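You operate a simulated robot arm through the tools that you are given. There is no shell and no other tool.

You run a simulated robot arm. Do the job below in one go: nothing can be reset, and whatever is moved stays where it is left.

TASK
Bend the track in the bender to the orange ticket's angle.
Fine: swing the lever back and free the bender knob again. Where these are worked on the way, their far stop is far enough and under half their travel is too little: bender knob.

Only the result counts: the job must be done as asked and must still hold three seconds after the hand-in. Knocking over, shifting, dropping, spilling or breaking anything else fails it.

THE ROBOT
A 6-joint arm with a two-finger gripper, fixed in place. Base frame: the origin is at the foot of the arm, x ahead of it, y to its left, z up; the work surface is at about z = 0.86. Readings come in m, degrees, newtons and seconds.
Its first joint turns from -166.0 to 166.0 degrees. Payload 2.45 kg.
Tool frame: the origin (TCP) lies between the finger pads and is the grasp point; the fingertips stand 0.02 m ahead of it; z points along the fingers, y is the line along which they close. The gripper opens to 0.14 m. The gripper's body begins 0.168 m behind the TCP.
Orientation is that of the tool frame in the base frame, as a unit quaternion [w, x, y, z]. With the fingers straight down and closing along the base's y, the tool's x points along the base's -x, its y along +y and its z along -z.

THE INTERFACE
- The arm moves only by the tool step_arm. Its argument "targets" is text: rows parted by semicolons, each of 7 numbers parted by spaces: the shift along the base's x, y, z in m, then the turn, a rotation vector about the base's x, y, z in degrees, then the gripper command, from -1 (shut) to 1 (fully open), values between in proportion. In form: tx ty tz ax ay az claw; .... A call has 1 to 20 rows; each row shifts and turns the commanded pose from where the row before left it. Rows are played at 5 a second. More than 0.05 m and 8.6 degrees between two rows, or a gripper value outside its range, and nothing of the call is played. A pose out of reach is approached as far as the arm can. The call stops where the force on the tool passes 40 N (or 10 N more than at its start, if that is more) or the arm is blocked; 0.2 s more then pass. Each finger travels about 0.045 m/s and halts on what it meets, pressing with about 31 N; the grip force reading is that of the motor and also rises with nothing between the fingers. The clock runs only during rows and for 0.2 s after the last one: add rows that do not move to give the fingers time. The reply holds the time, the measured pose of the TCP, the force on the tool along the base axes, the opening and the grip force, in the units named above and with some noise, with the torque about the TCP (base axes, N m) and any sound that the robot's microphone picked up.
- Cameras (640 x 400 px; columns grow to the right, rows downward): "scene" is fixed at [0.2175, 0.5009, 1.4635]; the picture's right is [0.99, 0.12, 0.00], its down [0.10, -0.81, -0.58] and it looks along [-0.07, 0.58, -0.81] (base axes); focal length 214 px, centre (320, 200). "wrist" rides on the gripper at [0.078, 0.011, -0.209] in the tool frame; the picture's right is [-0.14, 0.99, 0.00], its down [-0.92, -0.13, -0.37] and it looks along [-0.37, -0.05, 0.93] (tool axes); focal length 280 px, centre (320, 200).
- snapshot(camera): a new picture of that camera. The clock stands still meanwhile.
- locate(camera, pixels): there is no depth. For up to 12 entries [column, row, z] of the newest picture of that camera ("zoom" is the newest enlarged one), the place [x, y] in the base frame at which the ray of that pixel passes the height z, good to about 0.002 m. The clock stands still meanwhile.
- close_up(camera, box): a new picture of the part [left, top, right, bottom] of that camera's present view, enlarged. The clock stands still meanwhile.
- close_job(): hands the job in; it is judged then, once.

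Leave the gripper open and the arm clear of the work at the hand-in unless told otherwise.

The tools are called after ">>>" as name(argument=value, ...) on one line, values as JSON. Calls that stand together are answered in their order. step_arm: Moves the arm, as the interface text tells. Its arguments: {"type":"object","properties":{"targets":{"type":"string"}},"required":["targets"]} The other tools are called the same way: snapshot (camera) takes a picture; locate (camera, pixels) gives the place at which the rays of pixels pass given heights; close_up (camera, box) takes an enlarged picture of a part of a camera's view; close_job () hands the job in.

At the start:

```text
time_s: 0.0
tool_pos: [-0.015, 0.5912, 1.2104]
ee_rot: [-0.001, 0.001, 1.0, 0.001]
force: [-0.5, 0.1, -0.2]
moment: [-0.01, -0.01, 0.02]
width: 0.1399
grasp_force: 0.0
```

scene: 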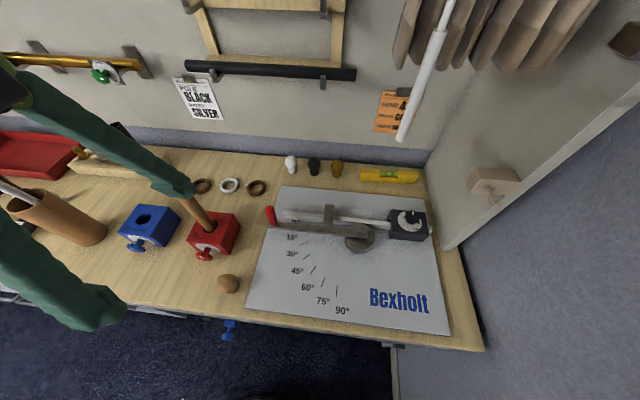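
wrist: 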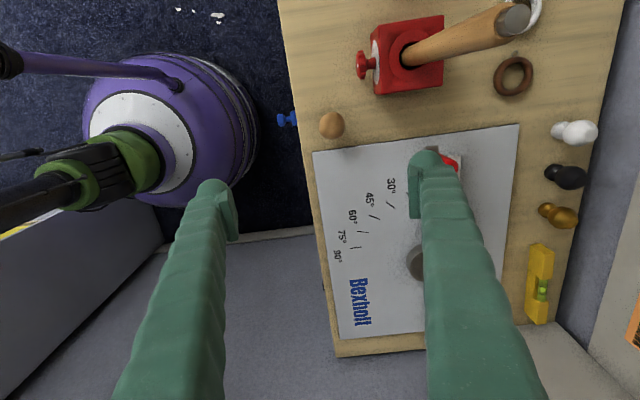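

I see the bender on the grey plate around (345,235), and an orange ticket near (392,112), partly hidden by a white rod. I'll enlarge the ticket and the bender next.

>>> close_up(camera="scene", box=[365, 80, 425, 140])

>>> close_up(camera="scene", box=[240, 180, 460, 330])

>>> close_up(camera="wrist", box=[300, 120, 540, 360])

```text
6.67 times, centred on (395, 110) of scene
```

zoom: 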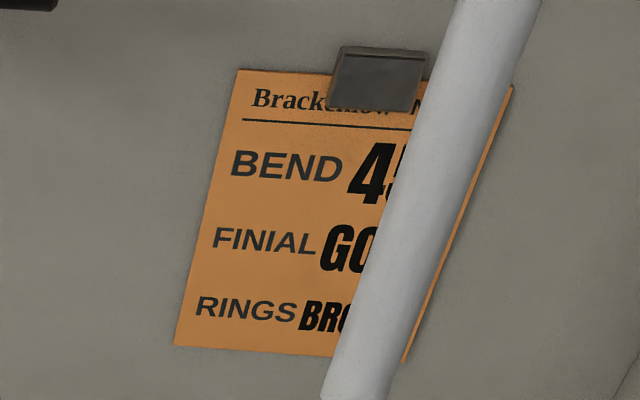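

```text
2.67 times, centred on (350, 255) of scene
```

zoom: 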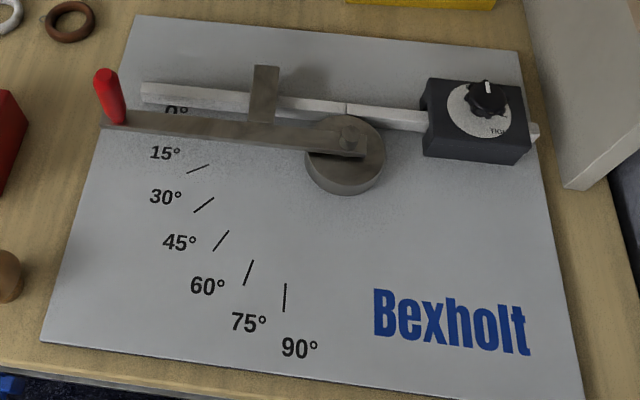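

```text
1.67 times, centred on (420, 240) of wrist
```

zoom: 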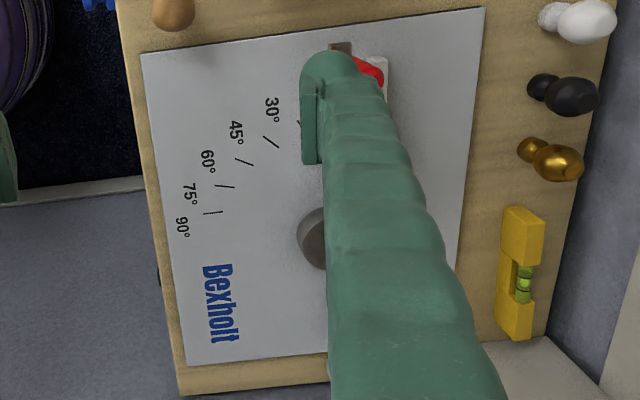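

The ticket reads "BEND 4…" with the second digit partly hidden, most likely 45. I'll look at the knob block and the lever more closely.

>>> close_up(camera="scene", box=[380, 200, 435, 245])

>>> close_up(camera="scene", box=[260, 195, 385, 275])

>>> close_up(camera="scene", box=[390, 85, 415, 105])

```text
8.89 times, centred on (408, 222) of scene
```

zoom: 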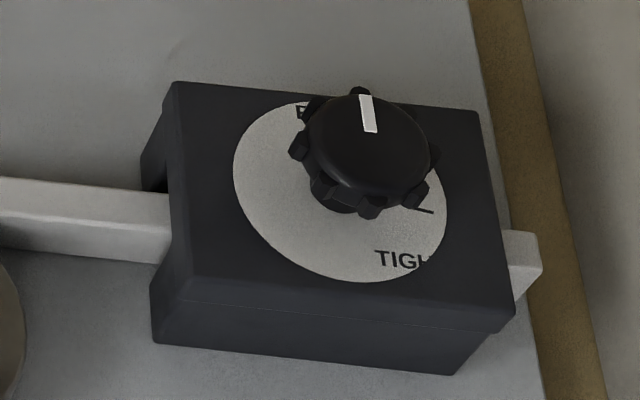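

```text
5.00 times, centred on (322, 235) of scene
```

zoom: 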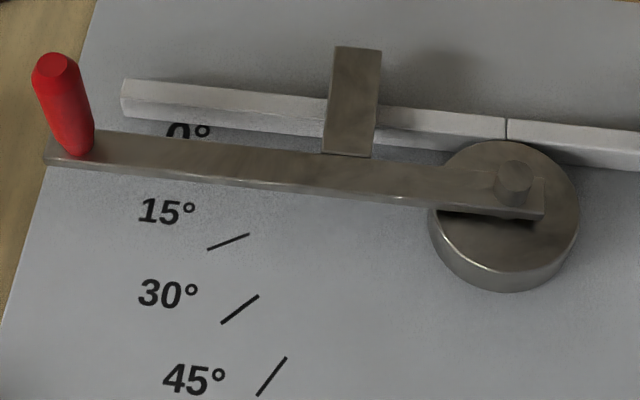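

```text
16.00 times, centred on (402, 95) of scene
```

zoom: 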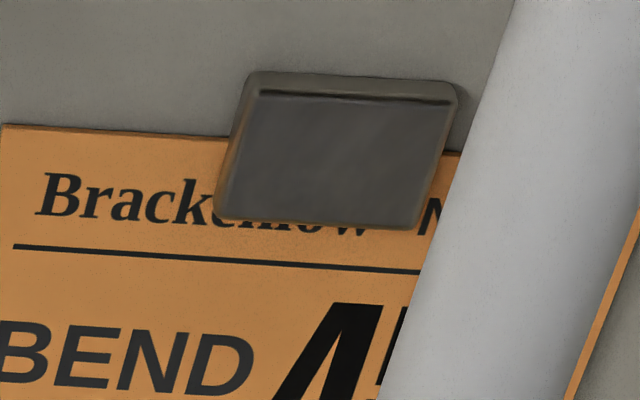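

The knob's white pointer points away from the scene camera (the FREE side), and TIGHT is at the lower right of the dial. I'll work out where the lever, knob and marks are.

>>> locate(camera="scene", pixels=[[276, 224, 0.88], [271, 209, 0.93], [357, 233, 0.89], [410, 215, 0.93], [389.4, 238.2, 0.864], [391.8, 233.5, 0.9], [281, 187, 0.864], [422, 198, 0.864], [450, 335, 0.864], [246, 308, 0.864], [312, 270, 0.864], [325, 282, 0.864]])

>>> locate(camera="wrist", pixels=[[420, 260, 0.89], [313, 152, 0.864], [519, 124, 0.864], [340, 340, 0.864], [377, 217, 0.864], [363, 231, 0.864]])

```text
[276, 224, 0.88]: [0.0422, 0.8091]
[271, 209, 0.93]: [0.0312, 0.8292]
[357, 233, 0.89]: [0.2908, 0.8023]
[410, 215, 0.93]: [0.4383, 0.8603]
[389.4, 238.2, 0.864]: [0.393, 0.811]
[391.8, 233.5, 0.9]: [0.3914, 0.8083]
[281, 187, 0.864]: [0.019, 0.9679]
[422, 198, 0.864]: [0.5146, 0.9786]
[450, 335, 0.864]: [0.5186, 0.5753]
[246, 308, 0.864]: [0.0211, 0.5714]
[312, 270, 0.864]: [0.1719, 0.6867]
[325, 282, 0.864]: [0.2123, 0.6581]
```

```text
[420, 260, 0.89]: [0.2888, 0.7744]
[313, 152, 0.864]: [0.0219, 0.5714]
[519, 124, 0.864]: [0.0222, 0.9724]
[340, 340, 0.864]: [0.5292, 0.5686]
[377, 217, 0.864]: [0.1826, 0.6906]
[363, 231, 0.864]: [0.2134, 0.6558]
```

The plate spans x 0.02–0.52 and y 0.57–0.97. The die is near (0.29, 0.80), the knob near (0.44, 0.86) and the lever handle near (0.035, 0.82). I'll move the wrist camera over the knob block, staying high, to see it better.

>>> step_arm(targets="0.04 0.02 0 0 0 0 1; 0.04 0.02 0 0 0 0 1; 0.04 0.02 0 0 0 0 1; 0.04 0.02 0 0 0 0 1; 0.04 0.02 0 0 0 0 1; 0.04 0.02 0 0 0 0 1; 0 0 0 0 0 0 1")

>>> snapshot(camera="wrist")

>>> snapshot(camera="scene")

```text
time_s: 1.6
tool_pos: [0.2262, 0.7117, 1.2088]
ee_rot: [0.0, 0.001, 1.0, 0.001]
force: [0.4, 0.0, 0.7]
moment: [0.01, 0.0, 0.0]
width: 0.14
grasp_force: 0.0
```

```text
taken
```

wrist: 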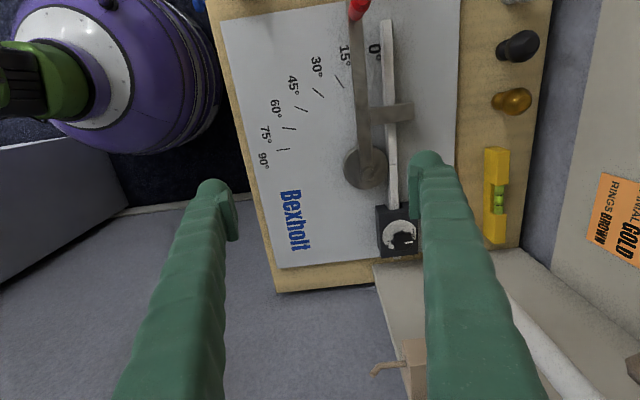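

```text
taken
```

scene: 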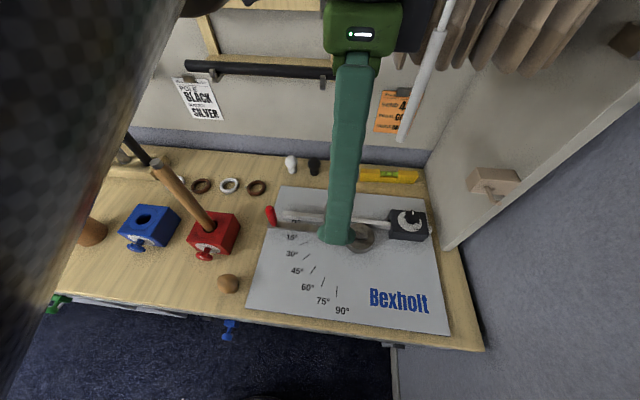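

The wrist view now shows the block at (398,230). I'll zoom in on the knob dial and the lever.

>>> close_up(camera="wrist", box=[360, 190, 440, 270])

>>> close_up(camera="wrist", box=[300, 0, 460, 200])

>>> close_up(camera="wrist", box=[580, 160, 640, 270])

```text
5.00 times, centred on (400, 230) of wrist
```

zoom: 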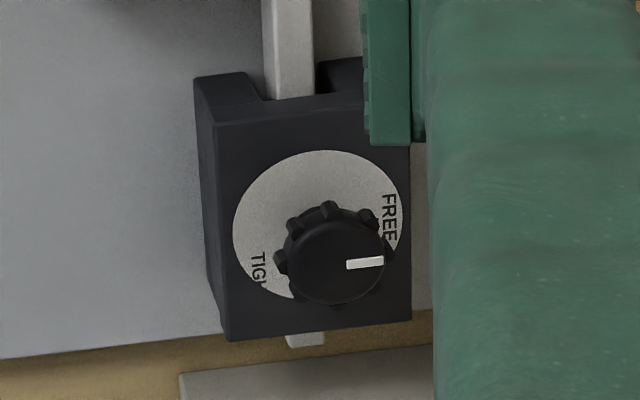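

```text
2.00 times, centred on (380, 100) of wrist
```

zoom: 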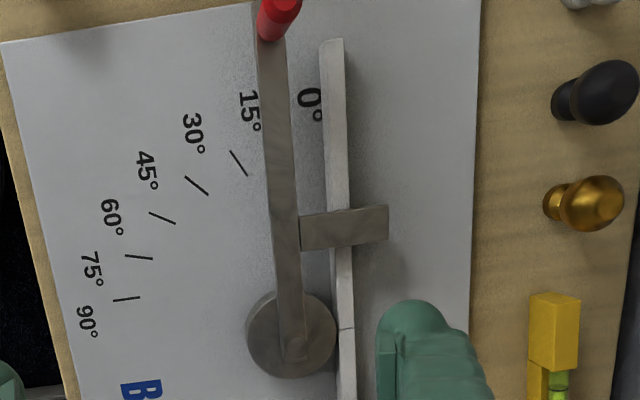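

```text
3.64 times, centred on (610, 215) of wrist
```

zoom: 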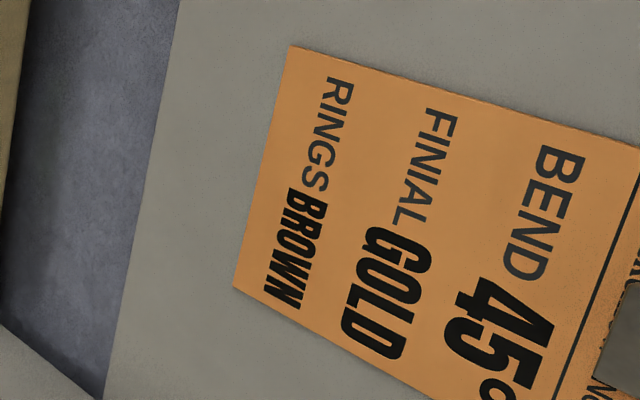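

The ticket clearly reads BEND 45°. The knob pointer is at FREE (+y), and TIGHT is reached by turning clockwise seen from above. I'll triangulate the knob top, block top, handle and pivot from both cameras.

>>> locate(camera="wrist", pixels=[[403.6, 242.4, 0.9], [403.6, 242.4, 0.93], [403.6, 242.4, 0.96], [379.5, 207.5, 0.9], [379.5, 207.5, 0.93], [368.5, 16, 0.9], [368.5, 16, 0.88], [368, 174, 0.89], [368, 174, 0.91], [396, 164, 0.88], [361, 3, 0.93], [361, 3, 0.95]])

>>> locate(camera="scene", pixels=[[412.6, 215.7, 0.9], [412.6, 215.7, 0.93], [412.6, 215.7, 0.96], [391.6, 233.5, 0.9], [391.6, 233.5, 0.93], [272, 226.5, 0.88], [272, 226.5, 0.9], [269.5, 209, 0.93], [269.5, 209, 0.95], [360.5, 230, 0.89], [360.5, 230, 0.91], [359.4, 218.5, 0.88]])

```text
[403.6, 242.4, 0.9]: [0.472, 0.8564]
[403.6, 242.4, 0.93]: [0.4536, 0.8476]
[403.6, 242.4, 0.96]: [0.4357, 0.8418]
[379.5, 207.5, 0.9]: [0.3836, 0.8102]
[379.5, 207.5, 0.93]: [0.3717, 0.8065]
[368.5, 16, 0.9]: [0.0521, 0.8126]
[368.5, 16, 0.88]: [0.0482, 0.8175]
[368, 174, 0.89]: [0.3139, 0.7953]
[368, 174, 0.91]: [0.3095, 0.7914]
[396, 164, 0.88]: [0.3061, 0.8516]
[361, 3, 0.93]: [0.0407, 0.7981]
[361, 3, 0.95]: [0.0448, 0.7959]
```

```text
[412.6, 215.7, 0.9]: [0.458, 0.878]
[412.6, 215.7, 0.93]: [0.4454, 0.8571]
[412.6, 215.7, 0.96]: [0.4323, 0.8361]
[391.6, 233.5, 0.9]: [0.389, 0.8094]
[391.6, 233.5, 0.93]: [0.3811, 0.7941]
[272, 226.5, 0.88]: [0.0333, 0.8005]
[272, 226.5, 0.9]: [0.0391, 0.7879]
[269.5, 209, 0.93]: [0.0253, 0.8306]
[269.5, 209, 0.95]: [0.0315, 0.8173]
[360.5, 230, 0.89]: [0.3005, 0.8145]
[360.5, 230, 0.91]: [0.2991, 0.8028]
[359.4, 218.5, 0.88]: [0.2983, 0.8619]
```

The knob top is at about (0.439, 0.843, 0.95) and the block top at about z 0.90. A wooden block with a hook sticks out of the right-hand panel, at scene (493,181) and wrist (405,365). I'll check where it is so the gripper doesn't hit it.

>>> locate(camera="scene", pixels=[[497, 200, 1.0], [497, 200, 1.1], [497, 200, 1.2], [472, 185, 1.0], [472, 185, 1.1], [472, 185, 1.2], [447, 248, 0.864], [447, 248, 0.88], [434, 150, 0.864]])

>>> locate(camera="wrist", pixels=[[374, 371, 1.0], [374, 371, 1.1], [374, 371, 1.2], [403, 341, 1.0], [403, 341, 1.1], [403, 341, 1.2], [372, 267, 0.864], [405, 400, 1.1]])

>>> close_up(camera="scene", box=[430, 140, 560, 260])

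>>> close_up(camera="wrist", box=[340, 260, 460, 400])

```text
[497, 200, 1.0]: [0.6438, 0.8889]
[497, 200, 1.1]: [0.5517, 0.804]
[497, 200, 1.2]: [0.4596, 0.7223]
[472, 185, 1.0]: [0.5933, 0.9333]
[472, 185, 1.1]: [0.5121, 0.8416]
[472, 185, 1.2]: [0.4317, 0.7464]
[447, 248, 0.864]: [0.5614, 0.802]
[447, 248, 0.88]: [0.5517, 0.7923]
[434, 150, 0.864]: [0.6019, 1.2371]
```

```text
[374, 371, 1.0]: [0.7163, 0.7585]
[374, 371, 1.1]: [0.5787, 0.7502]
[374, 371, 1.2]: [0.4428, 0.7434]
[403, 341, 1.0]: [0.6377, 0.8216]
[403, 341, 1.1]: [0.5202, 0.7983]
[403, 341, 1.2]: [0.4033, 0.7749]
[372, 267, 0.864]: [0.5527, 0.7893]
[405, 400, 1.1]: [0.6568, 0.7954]
```

```text
3.33 times, centred on (495, 200) of scene
```

zoom: 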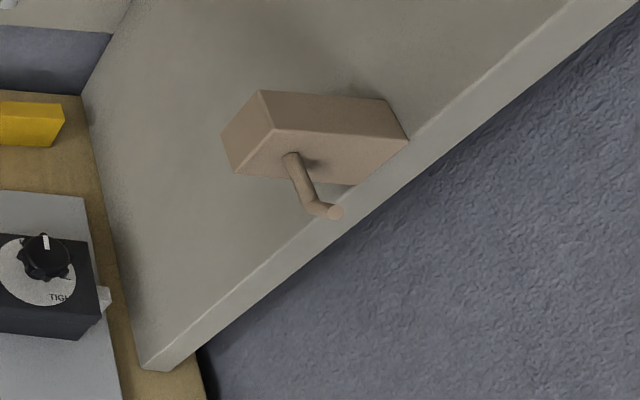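

```text
2.86 times, centred on (400, 330) of wrist
```

zoom: 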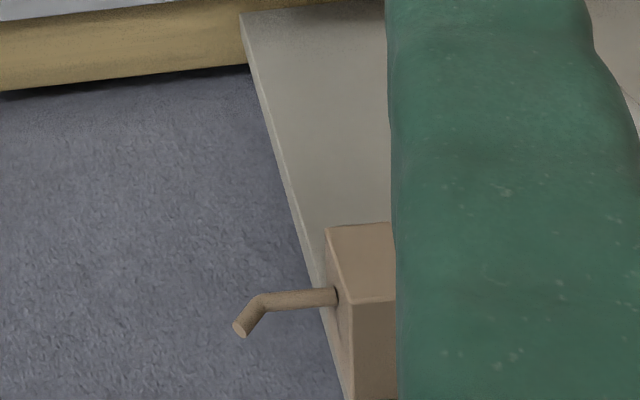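

Triangulated, the wooden block's near corner is at about (0.49, 0.80, 1.12) and its hook tip at about (0.485, 0.746, 1.17). I must keep the gripper body away from x>0.47 there. Next I'll measure the angle marks on the plate and the tick on the knob dial.

>>> close_up(camera="scene", box=[270, 205, 370, 325])

>>> locate(camera="scene", pixels=[[419.3, 223.7, 0.9], [412.6, 215.7, 0.948], [412.5, 212.5, 0.95], [465.3, 180.5, 1.12], [470.1, 191.6, 1.12], [480.9, 179, 1.16]])

>>> close_up(camera="wrist", box=[250, 30, 400, 180])

```text
3.33 times, centred on (320, 265) of scene
```

zoom: 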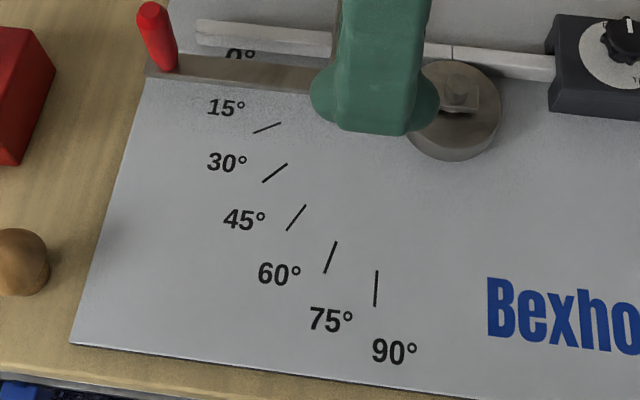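

```text
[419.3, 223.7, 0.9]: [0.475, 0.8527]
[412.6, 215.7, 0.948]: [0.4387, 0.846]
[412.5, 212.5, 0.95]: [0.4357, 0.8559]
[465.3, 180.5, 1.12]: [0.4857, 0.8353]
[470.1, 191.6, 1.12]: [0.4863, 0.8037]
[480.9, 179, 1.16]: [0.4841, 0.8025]
```

```text
2.67 times, centred on (325, 105) of wrist
```

zoom: 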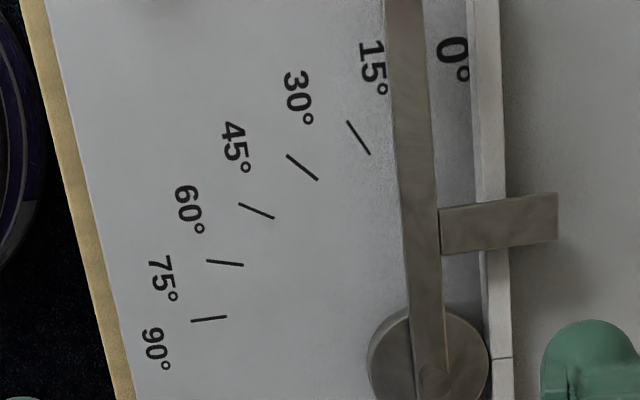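

Next I'll locate the ends of the five visible marks on the plate, using this wrist zoom.

>>> locate(camera="zoom", pixels=[[347, 121, 0.863], [370, 155, 0.863], [287, 155, 0.863], [318, 180, 0.863], [239, 204, 0.863], [274, 218, 0.863], [207, 261, 0.863], [243, 265, 0.863], [191, 321, 0.863], [227, 317, 0.863], [502, 358, 0.9], [488, 255, 0.9]])

>>> locate(camera="scene", pixels=[[300.4, 244.6, 0.863], [308, 241.7, 0.863], [303.2, 259.6, 0.863], [310.1, 254, 0.863], [310.1, 274, 0.863], [315.5, 266.5, 0.863], [321.4, 286.6, 0.863], [325, 277.3, 0.863], [337, 296.8, 0.863], [337.3, 286, 0.863]])

```text
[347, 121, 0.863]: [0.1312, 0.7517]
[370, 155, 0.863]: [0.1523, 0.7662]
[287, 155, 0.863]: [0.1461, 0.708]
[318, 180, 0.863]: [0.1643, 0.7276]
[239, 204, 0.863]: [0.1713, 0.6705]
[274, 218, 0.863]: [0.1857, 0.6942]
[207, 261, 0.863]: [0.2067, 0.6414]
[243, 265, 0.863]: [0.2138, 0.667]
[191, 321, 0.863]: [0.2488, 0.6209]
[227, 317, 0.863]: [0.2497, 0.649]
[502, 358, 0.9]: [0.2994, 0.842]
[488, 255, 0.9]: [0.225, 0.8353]
```

```text
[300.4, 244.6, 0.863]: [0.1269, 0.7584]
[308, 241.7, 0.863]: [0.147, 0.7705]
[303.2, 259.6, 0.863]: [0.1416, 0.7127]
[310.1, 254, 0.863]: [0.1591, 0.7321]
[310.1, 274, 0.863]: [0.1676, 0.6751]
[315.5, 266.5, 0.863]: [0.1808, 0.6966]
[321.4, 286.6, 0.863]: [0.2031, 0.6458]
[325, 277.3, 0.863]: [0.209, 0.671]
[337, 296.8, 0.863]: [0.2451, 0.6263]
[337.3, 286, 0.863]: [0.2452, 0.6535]
```

The mark directions come out near 30°, 45°, 60°, 75° and 90°. They lie on the line the bent track's leg will follow: tangent to a die of about 0.05 m radius at (0.30, 0.80). The finished track must lie parallel to the 45° mark near (0.155, 0.718).

For the knob I'll lean the hand 25° about its closing axis and yaw it +45°, so the gripper body stays clear of the wooden block. I'll do this while still high up.

>>> step_arm(targets="0 0 0 0 -8.3333 0 1; 0 0 0 0 -8.3333 0 1; 0 0 0 0 -8.3334 0 1; 0 0 0 0 0 7.5 0.3; 0 0 0 0 0 7.5 0.3; 0 0 0 0 0 7.5 0.3; 0 0 0 0 0 7.5 0.3; 0 0 0 0 0 7.5 0.3; 0 0 0 0 0 7.5 0.3; 0 0 0 0 0 0 0.3; 0 0 0 0 0 0 0.3")

>>> snapshot(camera="scene")

>>> snapshot(camera="wrist")

```text
time_s: 4.0
tool_pos: [0.2249, 0.7123, 1.2103]
ee_rot: [0.198, -0.374, 0.902, 0.084]
force: [-0.2, 1.1, -0.4]
moment: [-0.02, 0.03, -0.02]
width: 0.0909
grasp_force: 0.1
```

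```text
taken
```

scene: 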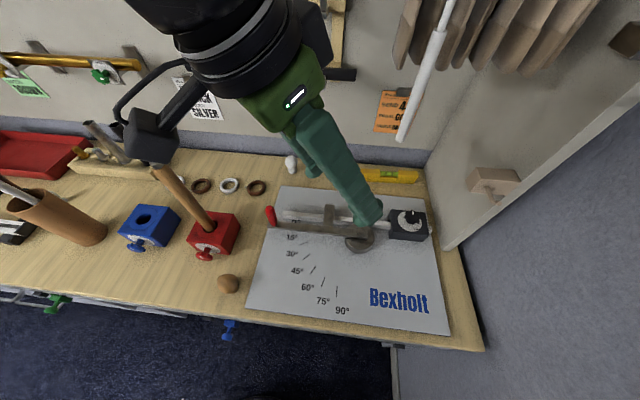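

```text
taken
```

wrist: 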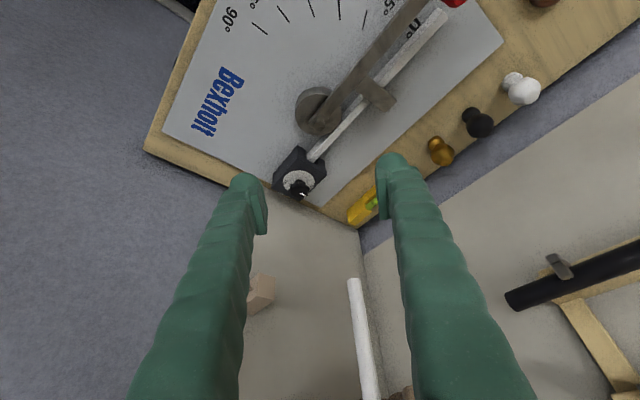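

The orientation is as planned: leaning 25° towards azimuth 225°. Now I'll move to above the knob at (0.439, 0.844), staying at z≈1.08.

>>> step_arm(targets="0.0357 0.022 -0.02 0 0 0 0.3; 0.0357 0.022 -0.02 0 0 0 0.3; 0.0357 0.022 -0.02 0 0 0 0.3; 0.0357 0.022 -0.02 0 0 0 0.3; 0.0357 0.022 -0.02 0 0 0 0.3; 0.0357 0.022 -0.02 0 0 0 0.3; 0 0 0 0 0 0 0.3")

>>> snapshot(camera="scene")

>>> snapshot(camera="wrist")

```text
time_s: 5.6
tool_pos: [0.4362, 0.8447, 1.0907]
ee_rot: [0.199, -0.374, 0.902, 0.083]
force: [-22.7, -10.3, -10.4]
moment: [0.98, -0.59, -1.47]
width: 0.0869
grasp_force: 0.1
```

```text
taken
```

scene: 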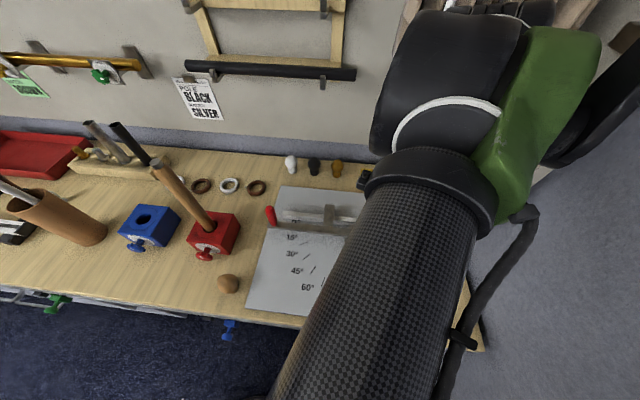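

```text
taken
```

wrist: 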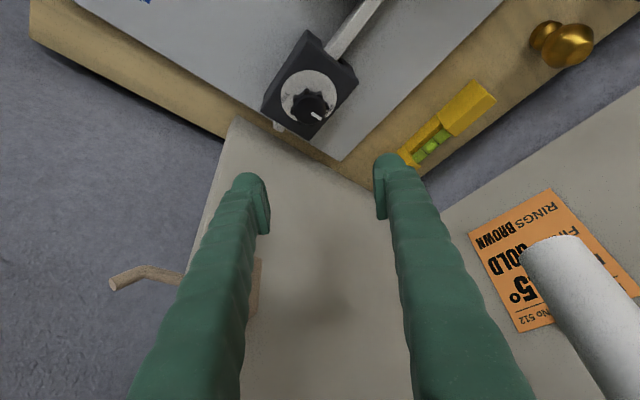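

The force reads about -23 N in x and the opening was pushed in slightly. My left finger has touched the corner of the wooden block. I'll back off at once, away from it (−x, −y).

>>> step_arm(targets="-0.025 -0.02 0 0 0 0 0.3; -0.025 -0.02 0 0 0 0 0.3; 0 0 0 0 0 0 0.3")

>>> close_up(camera="wrist", box=[90, 160, 330, 340])

>>> snapshot(camera="wrist")

```text
time_s: 6.4
tool_pos: [0.3887, 0.8028, 1.0887]
ee_rot: [0.2, -0.373, 0.902, 0.084]
force: [-0.5, 0.1, -0.4]
moment: [0.0, 0.0, 0.0]
width: 0.0908
grasp_force: 0.1
```

```text
2.22 times, centred on (210, 250) of wrist
```

zoom: 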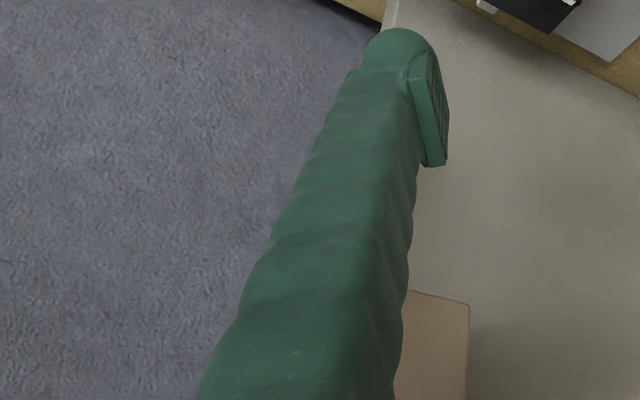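

```text
taken
```

wrist: 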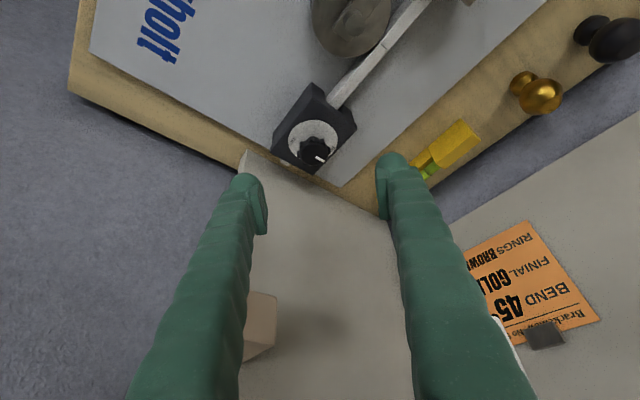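

The force is back to zero, and the block is still in its place. Next I'll yaw back by 15°, narrow the fingers to about 0.065 m, and descend here to z≈1.01, away from the wooden block.

>>> step_arm(targets="0 0 0 0 0 -7.5 -0.07; 0 0 0 0 0 -7.5 -0.07; 0 0 -0.03 0 0 0 -0.07; 0 0 -0.03 0 0 0 -0.07; 0 0 -0.02 0 0 0 -0.07; 0 0 0 0 0 0 -0.07")

>>> snapshot(camera="wrist")

>>> snapshot(camera="scene")

```text
time_s: 7.8
tool_pos: [0.3898, 0.8031, 1.0096]
ee_rot: [0.209, -0.252, 0.943, 0.057]
force: [0.5, -0.1, -0.2]
moment: [0.03, -0.01, 0.05]
width: 0.0653
grasp_force: 0.1
```

```text
taken
```

wrist: 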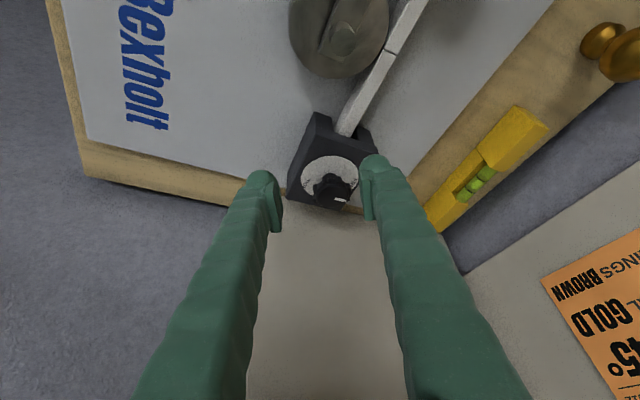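

```text
taken
```

scene: 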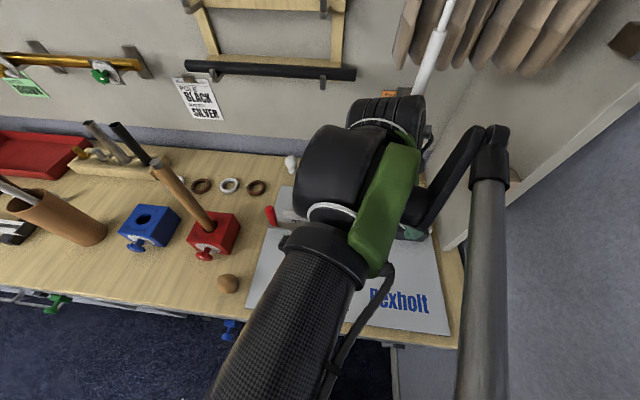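

The fingers are narrowed and clear. Something tubular appears at the right side of the scene view at (490,150). I'll zoom in on it to be sure what it is, and also check the knob.

>>> close_up(camera="scene", box=[380, 90, 540, 290])

>>> close_up(camera="wrist", box=[280, 140, 380, 220])

```text
2.00 times, centred on (460, 190) of scene
```

zoom: 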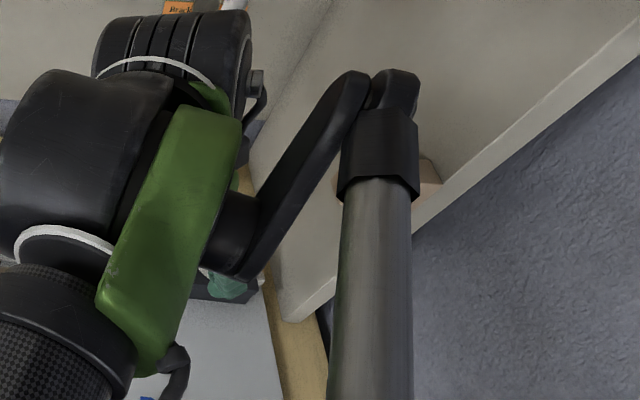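

```text
5.00 times, centred on (330, 180) of wrist
```

zoom: 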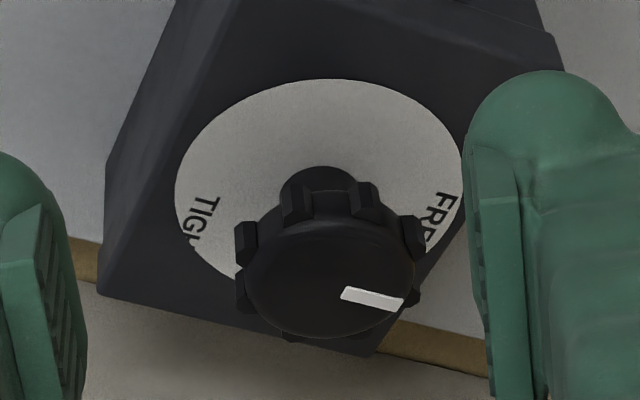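

The tube is part of the arm's own linkage at the wrist. I'll move a small step towards the knob and watch how the tube shifts in the picture, to judge its height against the wooden block.

>>> step_arm(targets="0.0125 0.01 0 0 0 0 -0.07; 0.0125 0.01 0 0 0 0 -0.07; 0 0 0 0 0 0 -0.07")

>>> snapshot(camera="scene")

>>> close_up(camera="scene", box=[380, 90, 540, 290])

```text
time_s: 8.6
tool_pos: [0.4136, 0.8225, 1.0095]
ee_rot: [0.209, -0.252, 0.943, 0.057]
force: [-0.5, 0.9, 0.2]
moment: [-0.03, 0.0, 0.0]
width: 0.0653
grasp_force: 0.1
```

```text
taken
```

scene: 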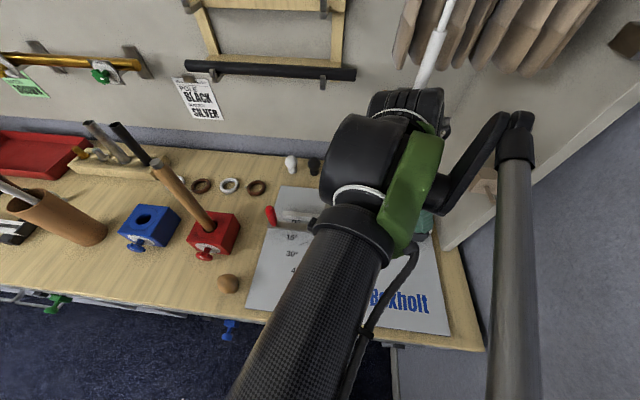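

```text
2.00 times, centred on (460, 190) of scene
```

zoom: 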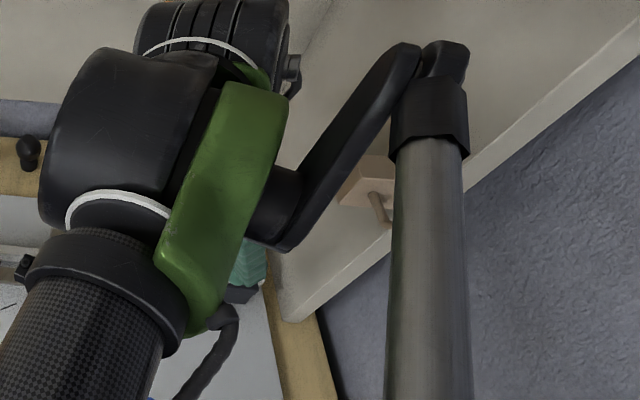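

The parallax puts the linkage rod's end at about z 1.36, well above the wooden block, so it's safe. I'll go on to above the knob and check alignment with the wrist camera.

>>> step_arm(targets="0.0125 0.01 0 0 0 0 -0.07; 0.0125 0.01 0 0 0 0 -0.07; 0 0 0 0 0 0 -0.07")

>>> snapshot(camera="wrist")

>>> close_up(camera="wrist", box=[260, 100, 400, 220])

```text
time_s: 9.4
tool_pos: [0.4385, 0.8431, 1.0113]
ee_rot: [0.209, -0.252, 0.943, 0.057]
force: [-0.4, -0.2, -0.3]
moment: [-0.02, -0.01, 0.0]
width: 0.0651
grasp_force: 0.0
```

```text
taken
```

wrist: 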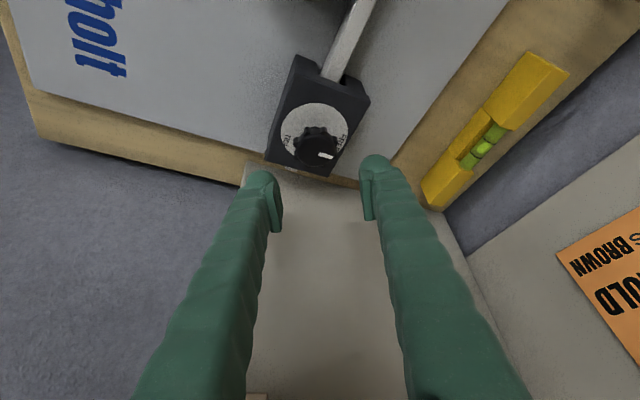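

```text
3.33 times, centred on (330, 160) of wrist
```

zoom: 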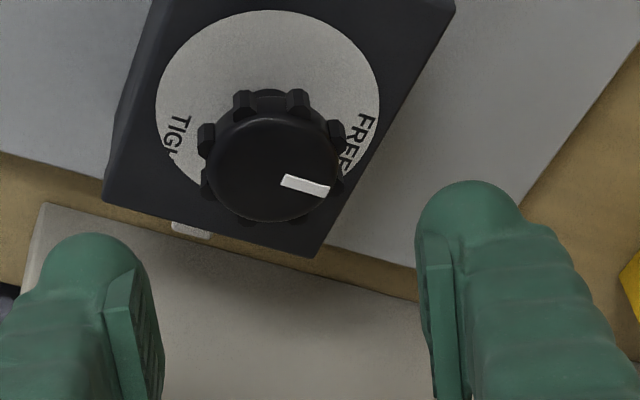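

The knob's flat top centre is at zoom (274,168). I'll locate it at several heights to refine the knob axis.

>>> locate(camera="zoom", pixels=[[274, 168, 0.94], [274, 168, 0.95], [274, 168, 0.96], [268, 103, 0.9], [268, 103, 0.905], [198, 170, 0.94], [345, 160, 0.94], [440, 0, 0.9], [103, 203, 0.9], [315, 257, 0.9]])

```text
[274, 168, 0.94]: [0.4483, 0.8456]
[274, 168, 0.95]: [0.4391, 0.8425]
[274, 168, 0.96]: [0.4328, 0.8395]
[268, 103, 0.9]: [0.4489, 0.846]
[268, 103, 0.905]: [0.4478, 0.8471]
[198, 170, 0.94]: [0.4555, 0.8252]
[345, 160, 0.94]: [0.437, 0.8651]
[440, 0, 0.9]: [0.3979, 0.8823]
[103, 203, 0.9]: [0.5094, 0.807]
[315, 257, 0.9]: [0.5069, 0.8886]
```

>>> locate(camera="scene", pixels=[[409.75, 221.6, 0.9], [412.6, 215.7, 0.94], [391.6, 233.5, 0.9], [391.6, 209.4, 0.9], [425.5, 212.5, 0.9], [429.4, 235.1, 0.9], [412.6, 215.7, 0.945]])

```text
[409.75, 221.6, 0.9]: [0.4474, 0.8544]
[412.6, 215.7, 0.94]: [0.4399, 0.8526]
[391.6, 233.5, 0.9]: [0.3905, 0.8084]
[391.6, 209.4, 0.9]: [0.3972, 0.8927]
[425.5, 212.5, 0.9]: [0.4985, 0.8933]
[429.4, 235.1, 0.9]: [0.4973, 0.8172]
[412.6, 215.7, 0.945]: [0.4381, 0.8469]
```

Combining both cameras, the knob axis is at about (0.445, 0.847) with its top at about z 0.945. I'll descend to TCP z≈0.935 with the fingers straddling the knob.

>>> step_arm(targets="0.0065 0.004 -0.01 0 0 0 -0.07; 0 0 -0.02 0 0 0 -0.07; 0 0 -0.015 0 0 0 -0.07; 0 0 -0.01 0 0 0 -0.07; 0 0 -0.01 0 0 0 -0.07; 0 0 -0.01 0 0 0 -0.07; 0 0 0 0 0 0 -0.07")

>>> snapshot(camera="wrist")

>>> close_up(camera="wrist", box=[240, 120, 400, 240])

```text
time_s: 10.8
tool_pos: [0.4462, 0.8483, 0.946]
ee_rot: [0.212, -0.253, 0.942, 0.059]
force: [-4.1, -4.5, 19.4]
moment: [-0.55, 0.01, -0.11]
width: 0.0652
grasp_force: 0.5
stopped in row 6: the force on the tool passed its limit at 65 N (the readings are from after the stop); the commanded pose is now the measured one
```

```text
taken
```

wrist: 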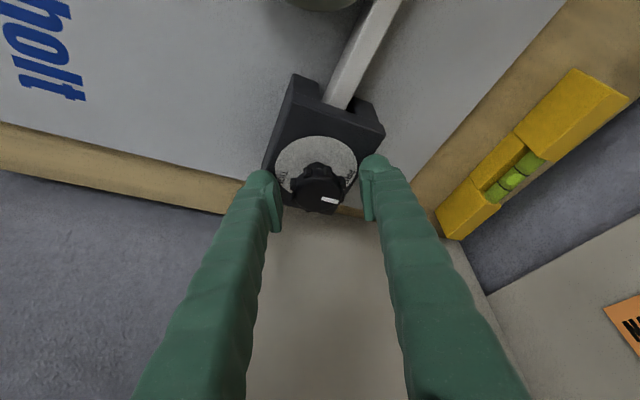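

```text
3.33 times, centred on (320, 180) of wrist
```

zoom: 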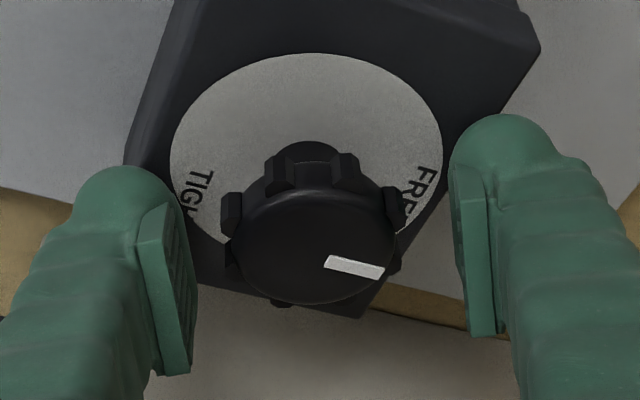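

The fingertips touched the block's top at TCP z≈0.946, so the block top is nearer z 0.92. The knob sits centred between the fingers at zoom (315,245). I'll lift 4 mm to unload, then close on the knob.

>>> step_arm(targets="0 0 0.004 0 0 0 -0.07; 0 0 0 0 0 0 -0.07; 0 0 0 0 0 0 -0.07")

>>> step_arm(targets="0 0 0 0 0 0 -0.2; 0 0 0 0 0 0 -0.3; 0 0 0 0 0 0 -0.4; 0 0 0 0 0 0 -0.5; 0 0 0 0 0 0 -0.6; 0 0 0 0 0 0 -0.6")

```text
time_s: 11.6
tool_pos: [0.4478, 0.8481, 0.9471]
ee_rot: [0.212, -0.251, 0.943, 0.058]
force: [1.0, 0.2, 0.0]
moment: [-0.05, 0.04, 0.02]
width: 0.065
grasp_force: 0.1
```

```text
time_s: 12.9
tool_pos: [0.4484, 0.8475, 0.948]
ee_rot: [0.211, -0.252, 0.943, 0.057]
force: [2.0, -11.5, -5.4]
moment: [0.01, -0.06, 0.09]
width: 0.0348
grasp_force: 37.7
```

The knob is gripped at width 0.035, with a small side force of -11 N in y. I'll shift the hand slightly towards −y to relieve it before turning.

>>> step_arm(targets="0.001 -0.002 0 0 0 0 -0.7; 0 0 0 0 0 0 -0.7")

>>> close_up(camera="wrist", box=[240, 120, 400, 240])

```text
time_s: 13.6
tool_pos: [0.4473, 0.8463, 0.947]
ee_rot: [0.211, -0.253, 0.942, 0.058]
force: [5.6, 5.1, 4.7]
moment: [-0.01, 0.04, 0.01]
width: 0.0344
grasp_force: 44.7
```

```text
3.33 times, centred on (320, 180) of wrist
```

zoom: 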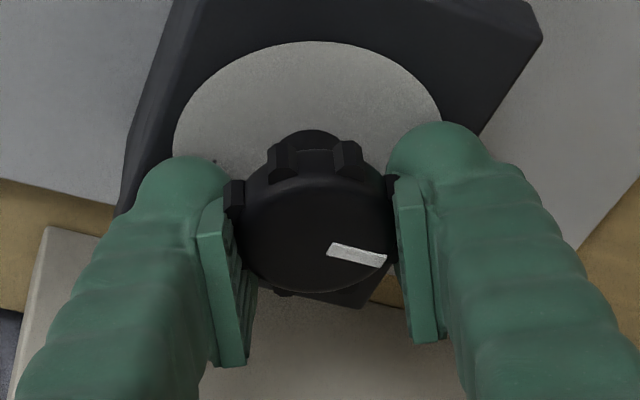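

The forces are small now. The knob centre appears about 4 mm off the grasp point along the finger width, so I'll release briefly, shift (-0.0035, -0.002), and grip again so the turn is centred.

>>> step_arm(targets="0 0 0 0 0 0 -0.35; 0 0 0 0 0 0 -0.35; -0.0035 -0.002 0 0 0 0 -0.35; 0 0 0 0 0 0 -0.5; 0 0 0 0 0 0 -0.7; 0 0 0 0 0 0 -1; 0 0 0 0 0 0 -1; 0 0 0 0 0 0 -1")

>>> close_up(camera="wrist", box=[240, 120, 400, 240])

```text
time_s: 15.3
tool_pos: [0.4435, 0.8442, 0.9461]
ee_rot: [0.21, -0.254, 0.942, 0.059]
force: [-3.5, 10.7, 2.1]
moment: [0.0, 0.0, -0.07]
width: 0.0343
grasp_force: 44.9
```

```text
3.33 times, centred on (320, 180) of wrist
```

zoom: 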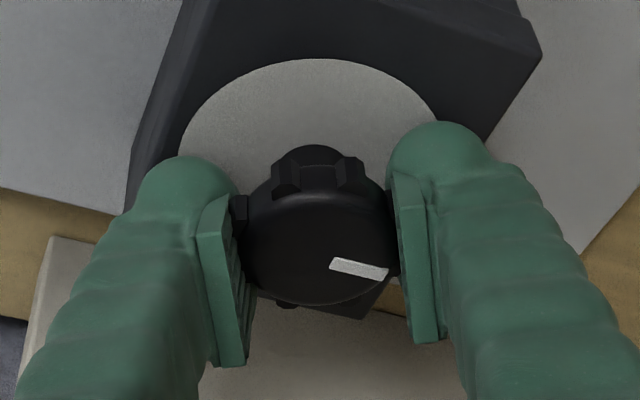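

The grip is firm at 0.034 m. Now I'll turn the knob clockwise in small steps (−30° first), with a small side-force correction.

>>> step_arm(targets="-0.0005 0.0012 0 0 0 0 -1; 0 0 0 0 0 -6 -1; 0 0 0 0 0 -6 -1; 0 0 0 0 0 -6 -1; 0 0 0 0 0 -6 -1; 0 0 0 0 0 -6 -1; 0 0 0 0 0 0 -1")

>>> close_up(camera="wrist", box=[240, 120, 400, 240])

```text
time_s: 16.2
tool_pos: [0.4438, 0.8451, 0.9464]
ee_rot: [0.215, -0.162, 0.962, 0.042]
force: [-1.5, 25.7, -2.1]
moment: [0.46, -0.33, -0.08]
width: 0.0348
grasp_force: 44.9
stopped in row 4: the force on the tool passed its limit at 83 N (the readings are from after the stop); the commanded pose is now the measured one
```

```text
3.33 times, centred on (320, 180) of wrist
```

zoom: 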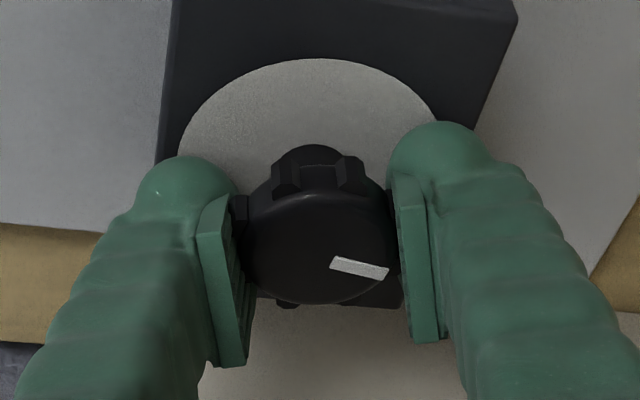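

The knob did follow the fingers for about 11°, but a +y side force stopped the call. I'll ease +y slightly and re-read the force.

>>> step_arm(targets="0 0.0015 0 0 0 0 -1; 0 0 0 0 0 0 -1")

>>> step_arm(targets="0 0 0 0 0 0 -1; 0 0 0 0 0 0 -1")

>>> snapshot(camera="scene")

>>> snapshot(camera="wrist")

```text
time_s: 16.8
tool_pos: [0.4443, 0.8432, 0.947]
ee_rot: [0.215, -0.161, 0.962, 0.042]
force: [-0.5, 19.9, -29.1]
moment: [0.26, -0.84, -0.05]
width: 0.0348
grasp_force: 44.9
```

```text
time_s: 17.4
tool_pos: [0.4433, 0.8434, 0.9472]
ee_rot: [0.214, -0.161, 0.962, 0.041]
force: [-1.9, 1.9, -37.7]
moment: [-0.07, 0.04, 0.01]
width: 0.0348
grasp_force: 45.2
```

```text
taken
```

scene: 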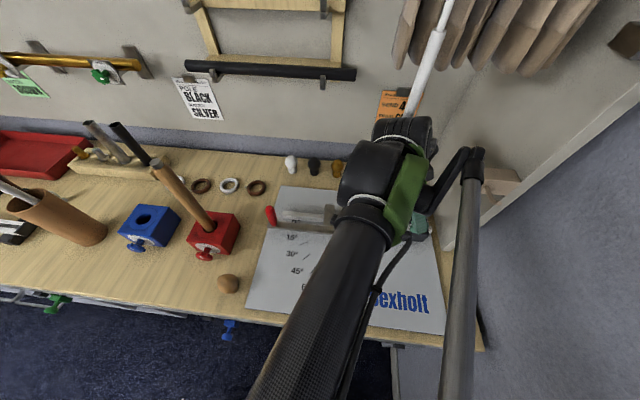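

```text
taken
```

wrist: 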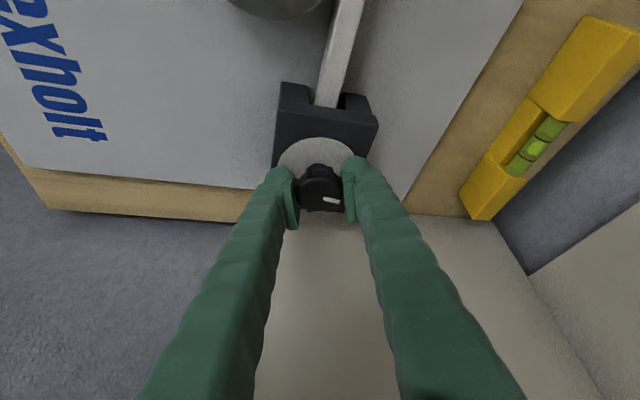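

Now there's about -38 N in z: the arm is pulling up on the knob after the pose reset. I'll lower slightly to relieve it.

>>> step_arm(targets="0 0 -0.001 0 0 0 -1; 0 0 0 0 0 0 -1")

```text
time_s: 18.0
tool_pos: [0.4442, 0.8445, 0.948]
ee_rot: [0.215, -0.162, 0.962, 0.042]
force: [2.0, -16.4, -27.0]
moment: [-0.31, 0.52, 0.05]
width: 0.0351
grasp_force: 45.3
```

>>> step_arm(targets="0 -0.0005 -0.002 0 0 0 -1; 0 0 0 0 0 0 -1; 0 0 0 0 0 0 -1")

```text
time_s: 18.8
tool_pos: [0.4437, 0.8441, 0.9494]
ee_rot: [0.217, -0.162, 0.962, 0.043]
force: [0.7, 10.2, 19.7]
moment: [-0.26, 0.97, -0.02]
width: 0.0352
grasp_force: 45.0
stopped in row 3: the force on the tool passed its limit at 44 N (the readings are from after the stop); the commanded pose is now the measured one
```

The force now swings the other way. I'll hold still and read a few times to see whether it settles.

>>> step_arm(targets="0 0 0 0 0 0 -1")

>>> step_arm(targets="0 0 0 0 0 0 -1; 0 0 0 0 0 0 -1")

>>> step_arm(targets="0 0 0 0 0 0 -1; 0 0 0 0 0 0 -1; 0 0 0 0 0 0 -1")

```text
time_s: 19.2
tool_pos: [0.4439, 0.8442, 0.9471]
ee_rot: [0.217, -0.163, 0.962, 0.043]
force: [0.5, 5.6, 28.3]
moment: [0.0, 0.04, -0.07]
width: 0.0349
grasp_force: 45.3
```

```text
time_s: 19.8
tool_pos: [0.4437, 0.8438, 0.947]
ee_rot: [0.217, -0.162, 0.962, 0.042]
force: [-0.2, 3.9, 36.9]
moment: [0.09, -0.18, 0.0]
width: 0.0349
grasp_force: 45.6
```

```text
time_s: 20.6
tool_pos: [0.444, 0.8432, 0.947]
ee_rot: [0.216, -0.162, 0.962, 0.042]
force: [2.4, 1.9, 37.1]
moment: [-0.03, -0.01, -0.01]
width: 0.035
grasp_force: 45.4
```

It settles at +37 N in z, so the hand is pressing down on the knob. I'll raise by 1 mm.

>>> step_arm(targets="0 0 0.001 0 0 0 -1; 0 0 0 0 0 0 -1; 0 0 0 0 0 0 -1")

```text
time_s: 21.4
tool_pos: [0.4445, 0.8438, 0.9467]
ee_rot: [0.216, -0.162, 0.962, 0.042]
force: [-1.5, 1.9, 15.6]
moment: [0.12, -0.25, -0.03]
width: 0.035
grasp_force: 45.0
```

>>> step_arm(targets="0 0 0.0007 0 0 0 -1; 0 0 0 0 0 -2 -1; 0 0 0 0 0 -2 -1; 0 0 0 0 0 0 -1; 0 0 0 0 0 0 -1")

```text
time_s: 22.0
tool_pos: [0.4445, 0.844, 0.9482]
ee_rot: [0.215, -0.153, 0.964, 0.044]
force: [-3.0, 32.7, 1.9]
moment: [0.49, -0.21, -0.12]
width: 0.0348
grasp_force: 44.8
stopped in row 2: the force on the tool passed its limit at 56 N (the readings are from after the stop); the commanded pose is now the measured one
```

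The side force comes from swinging the leaning hand around: the leaning pose makes the wrist sweep an arc. With a vertical hand, the turn is pure wrist rotation. My geometry check shows the body clears the wooden block for yaw between about −50° and +12°. I'll release, rise and straighten the hand.

>>> step_arm(targets="0 0 0 0 0 0 -0.07; 0 0 0 0 0 0 -0.07; 0 0 0 0 0 0 -0.07; 0 0 0.03 0 0 0 -0.07; -0.02 -0.01 0.03 0 0 0 -0.07; -0.02 -0.01 0 0 0 0 -0.07; 0 0 0 0 0 0 -0.07")

```text
time_s: 23.6
tool_pos: [0.4029, 0.827, 1.0035]
ee_rot: [0.215, -0.153, 0.964, 0.041]
force: [-0.9, -0.2, 0.6]
moment: [0.01, -0.02, 0.03]
width: 0.065
grasp_force: 0.0
```

The hand is free with the opening at 0.065. Now I'll straighten it (rotate 25.3° about (−0.34, 0.94, 0)) and yaw to about +10°.

>>> step_arm(targets="0 0 0 -2.87 7.93 0 -0.07; 0 0 0 -2.87 7.93 0 -0.07; 0 0 0 -2.87 7.93 0 -0.07; 0 0 0 0 0 -8 -0.07; 0 0 0 0 0 0 -0.07; 0 0 0 0 0 0 -0.07")

>>> snapshot(camera="wrist")

>>> snapshot(camera="scene")

```text
time_s: 25.0
tool_pos: [0.4051, 0.8269, 1.004]
ee_rot: [0.0, -0.088, 0.996, 0.001]
force: [0.0, 0.1, 0.5]
moment: [0.02, -0.01, 0.02]
width: 0.065
grasp_force: 0.1
```

```text
taken
```

wrist: 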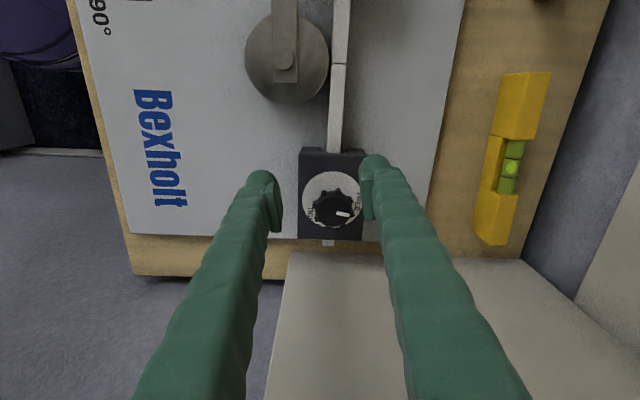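

```text
taken
```

scene: 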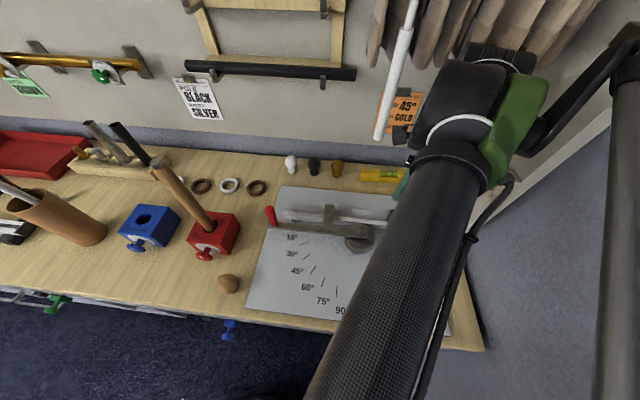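

The white hanging rod has moved in the scene view: its lower end went from (400,140) to (378,140). The arm's wrist may be leaning on it. I'll zoom in before doing anything else.

>>> close_up(camera="scene", box=[340, 0, 560, 150])

>>> step_arm(targets="0 0 0 0 0 0 -0.07")

>>> close_up(camera="scene", box=[340, 0, 560, 150])

```text
2.67 times, centred on (450, 75) of scene
```

zoom: 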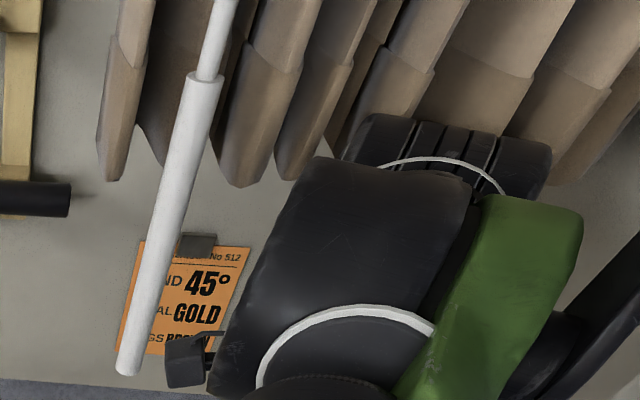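

```text
time_s: 25.4
tool_pos: [0.4035, 0.828, 1.0049]
ee_rot: [0.0, -0.089, 0.996, 0.0]
force: [0.7, 0.4, 0.2]
moment: [-0.01, -0.01, 0.03]
width: 0.0652
grasp_force: 0.1
```

```text
2.67 times, centred on (450, 75) of scene
```

zoom: 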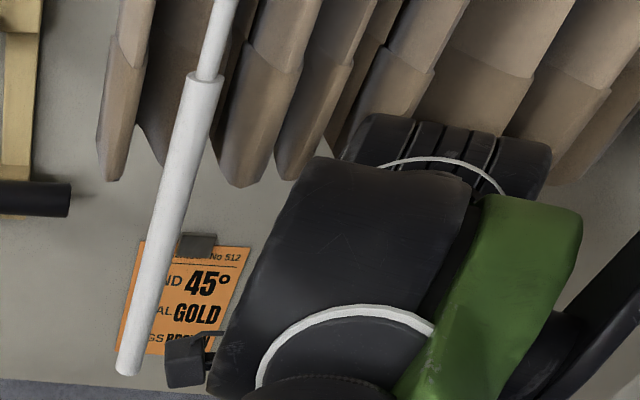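

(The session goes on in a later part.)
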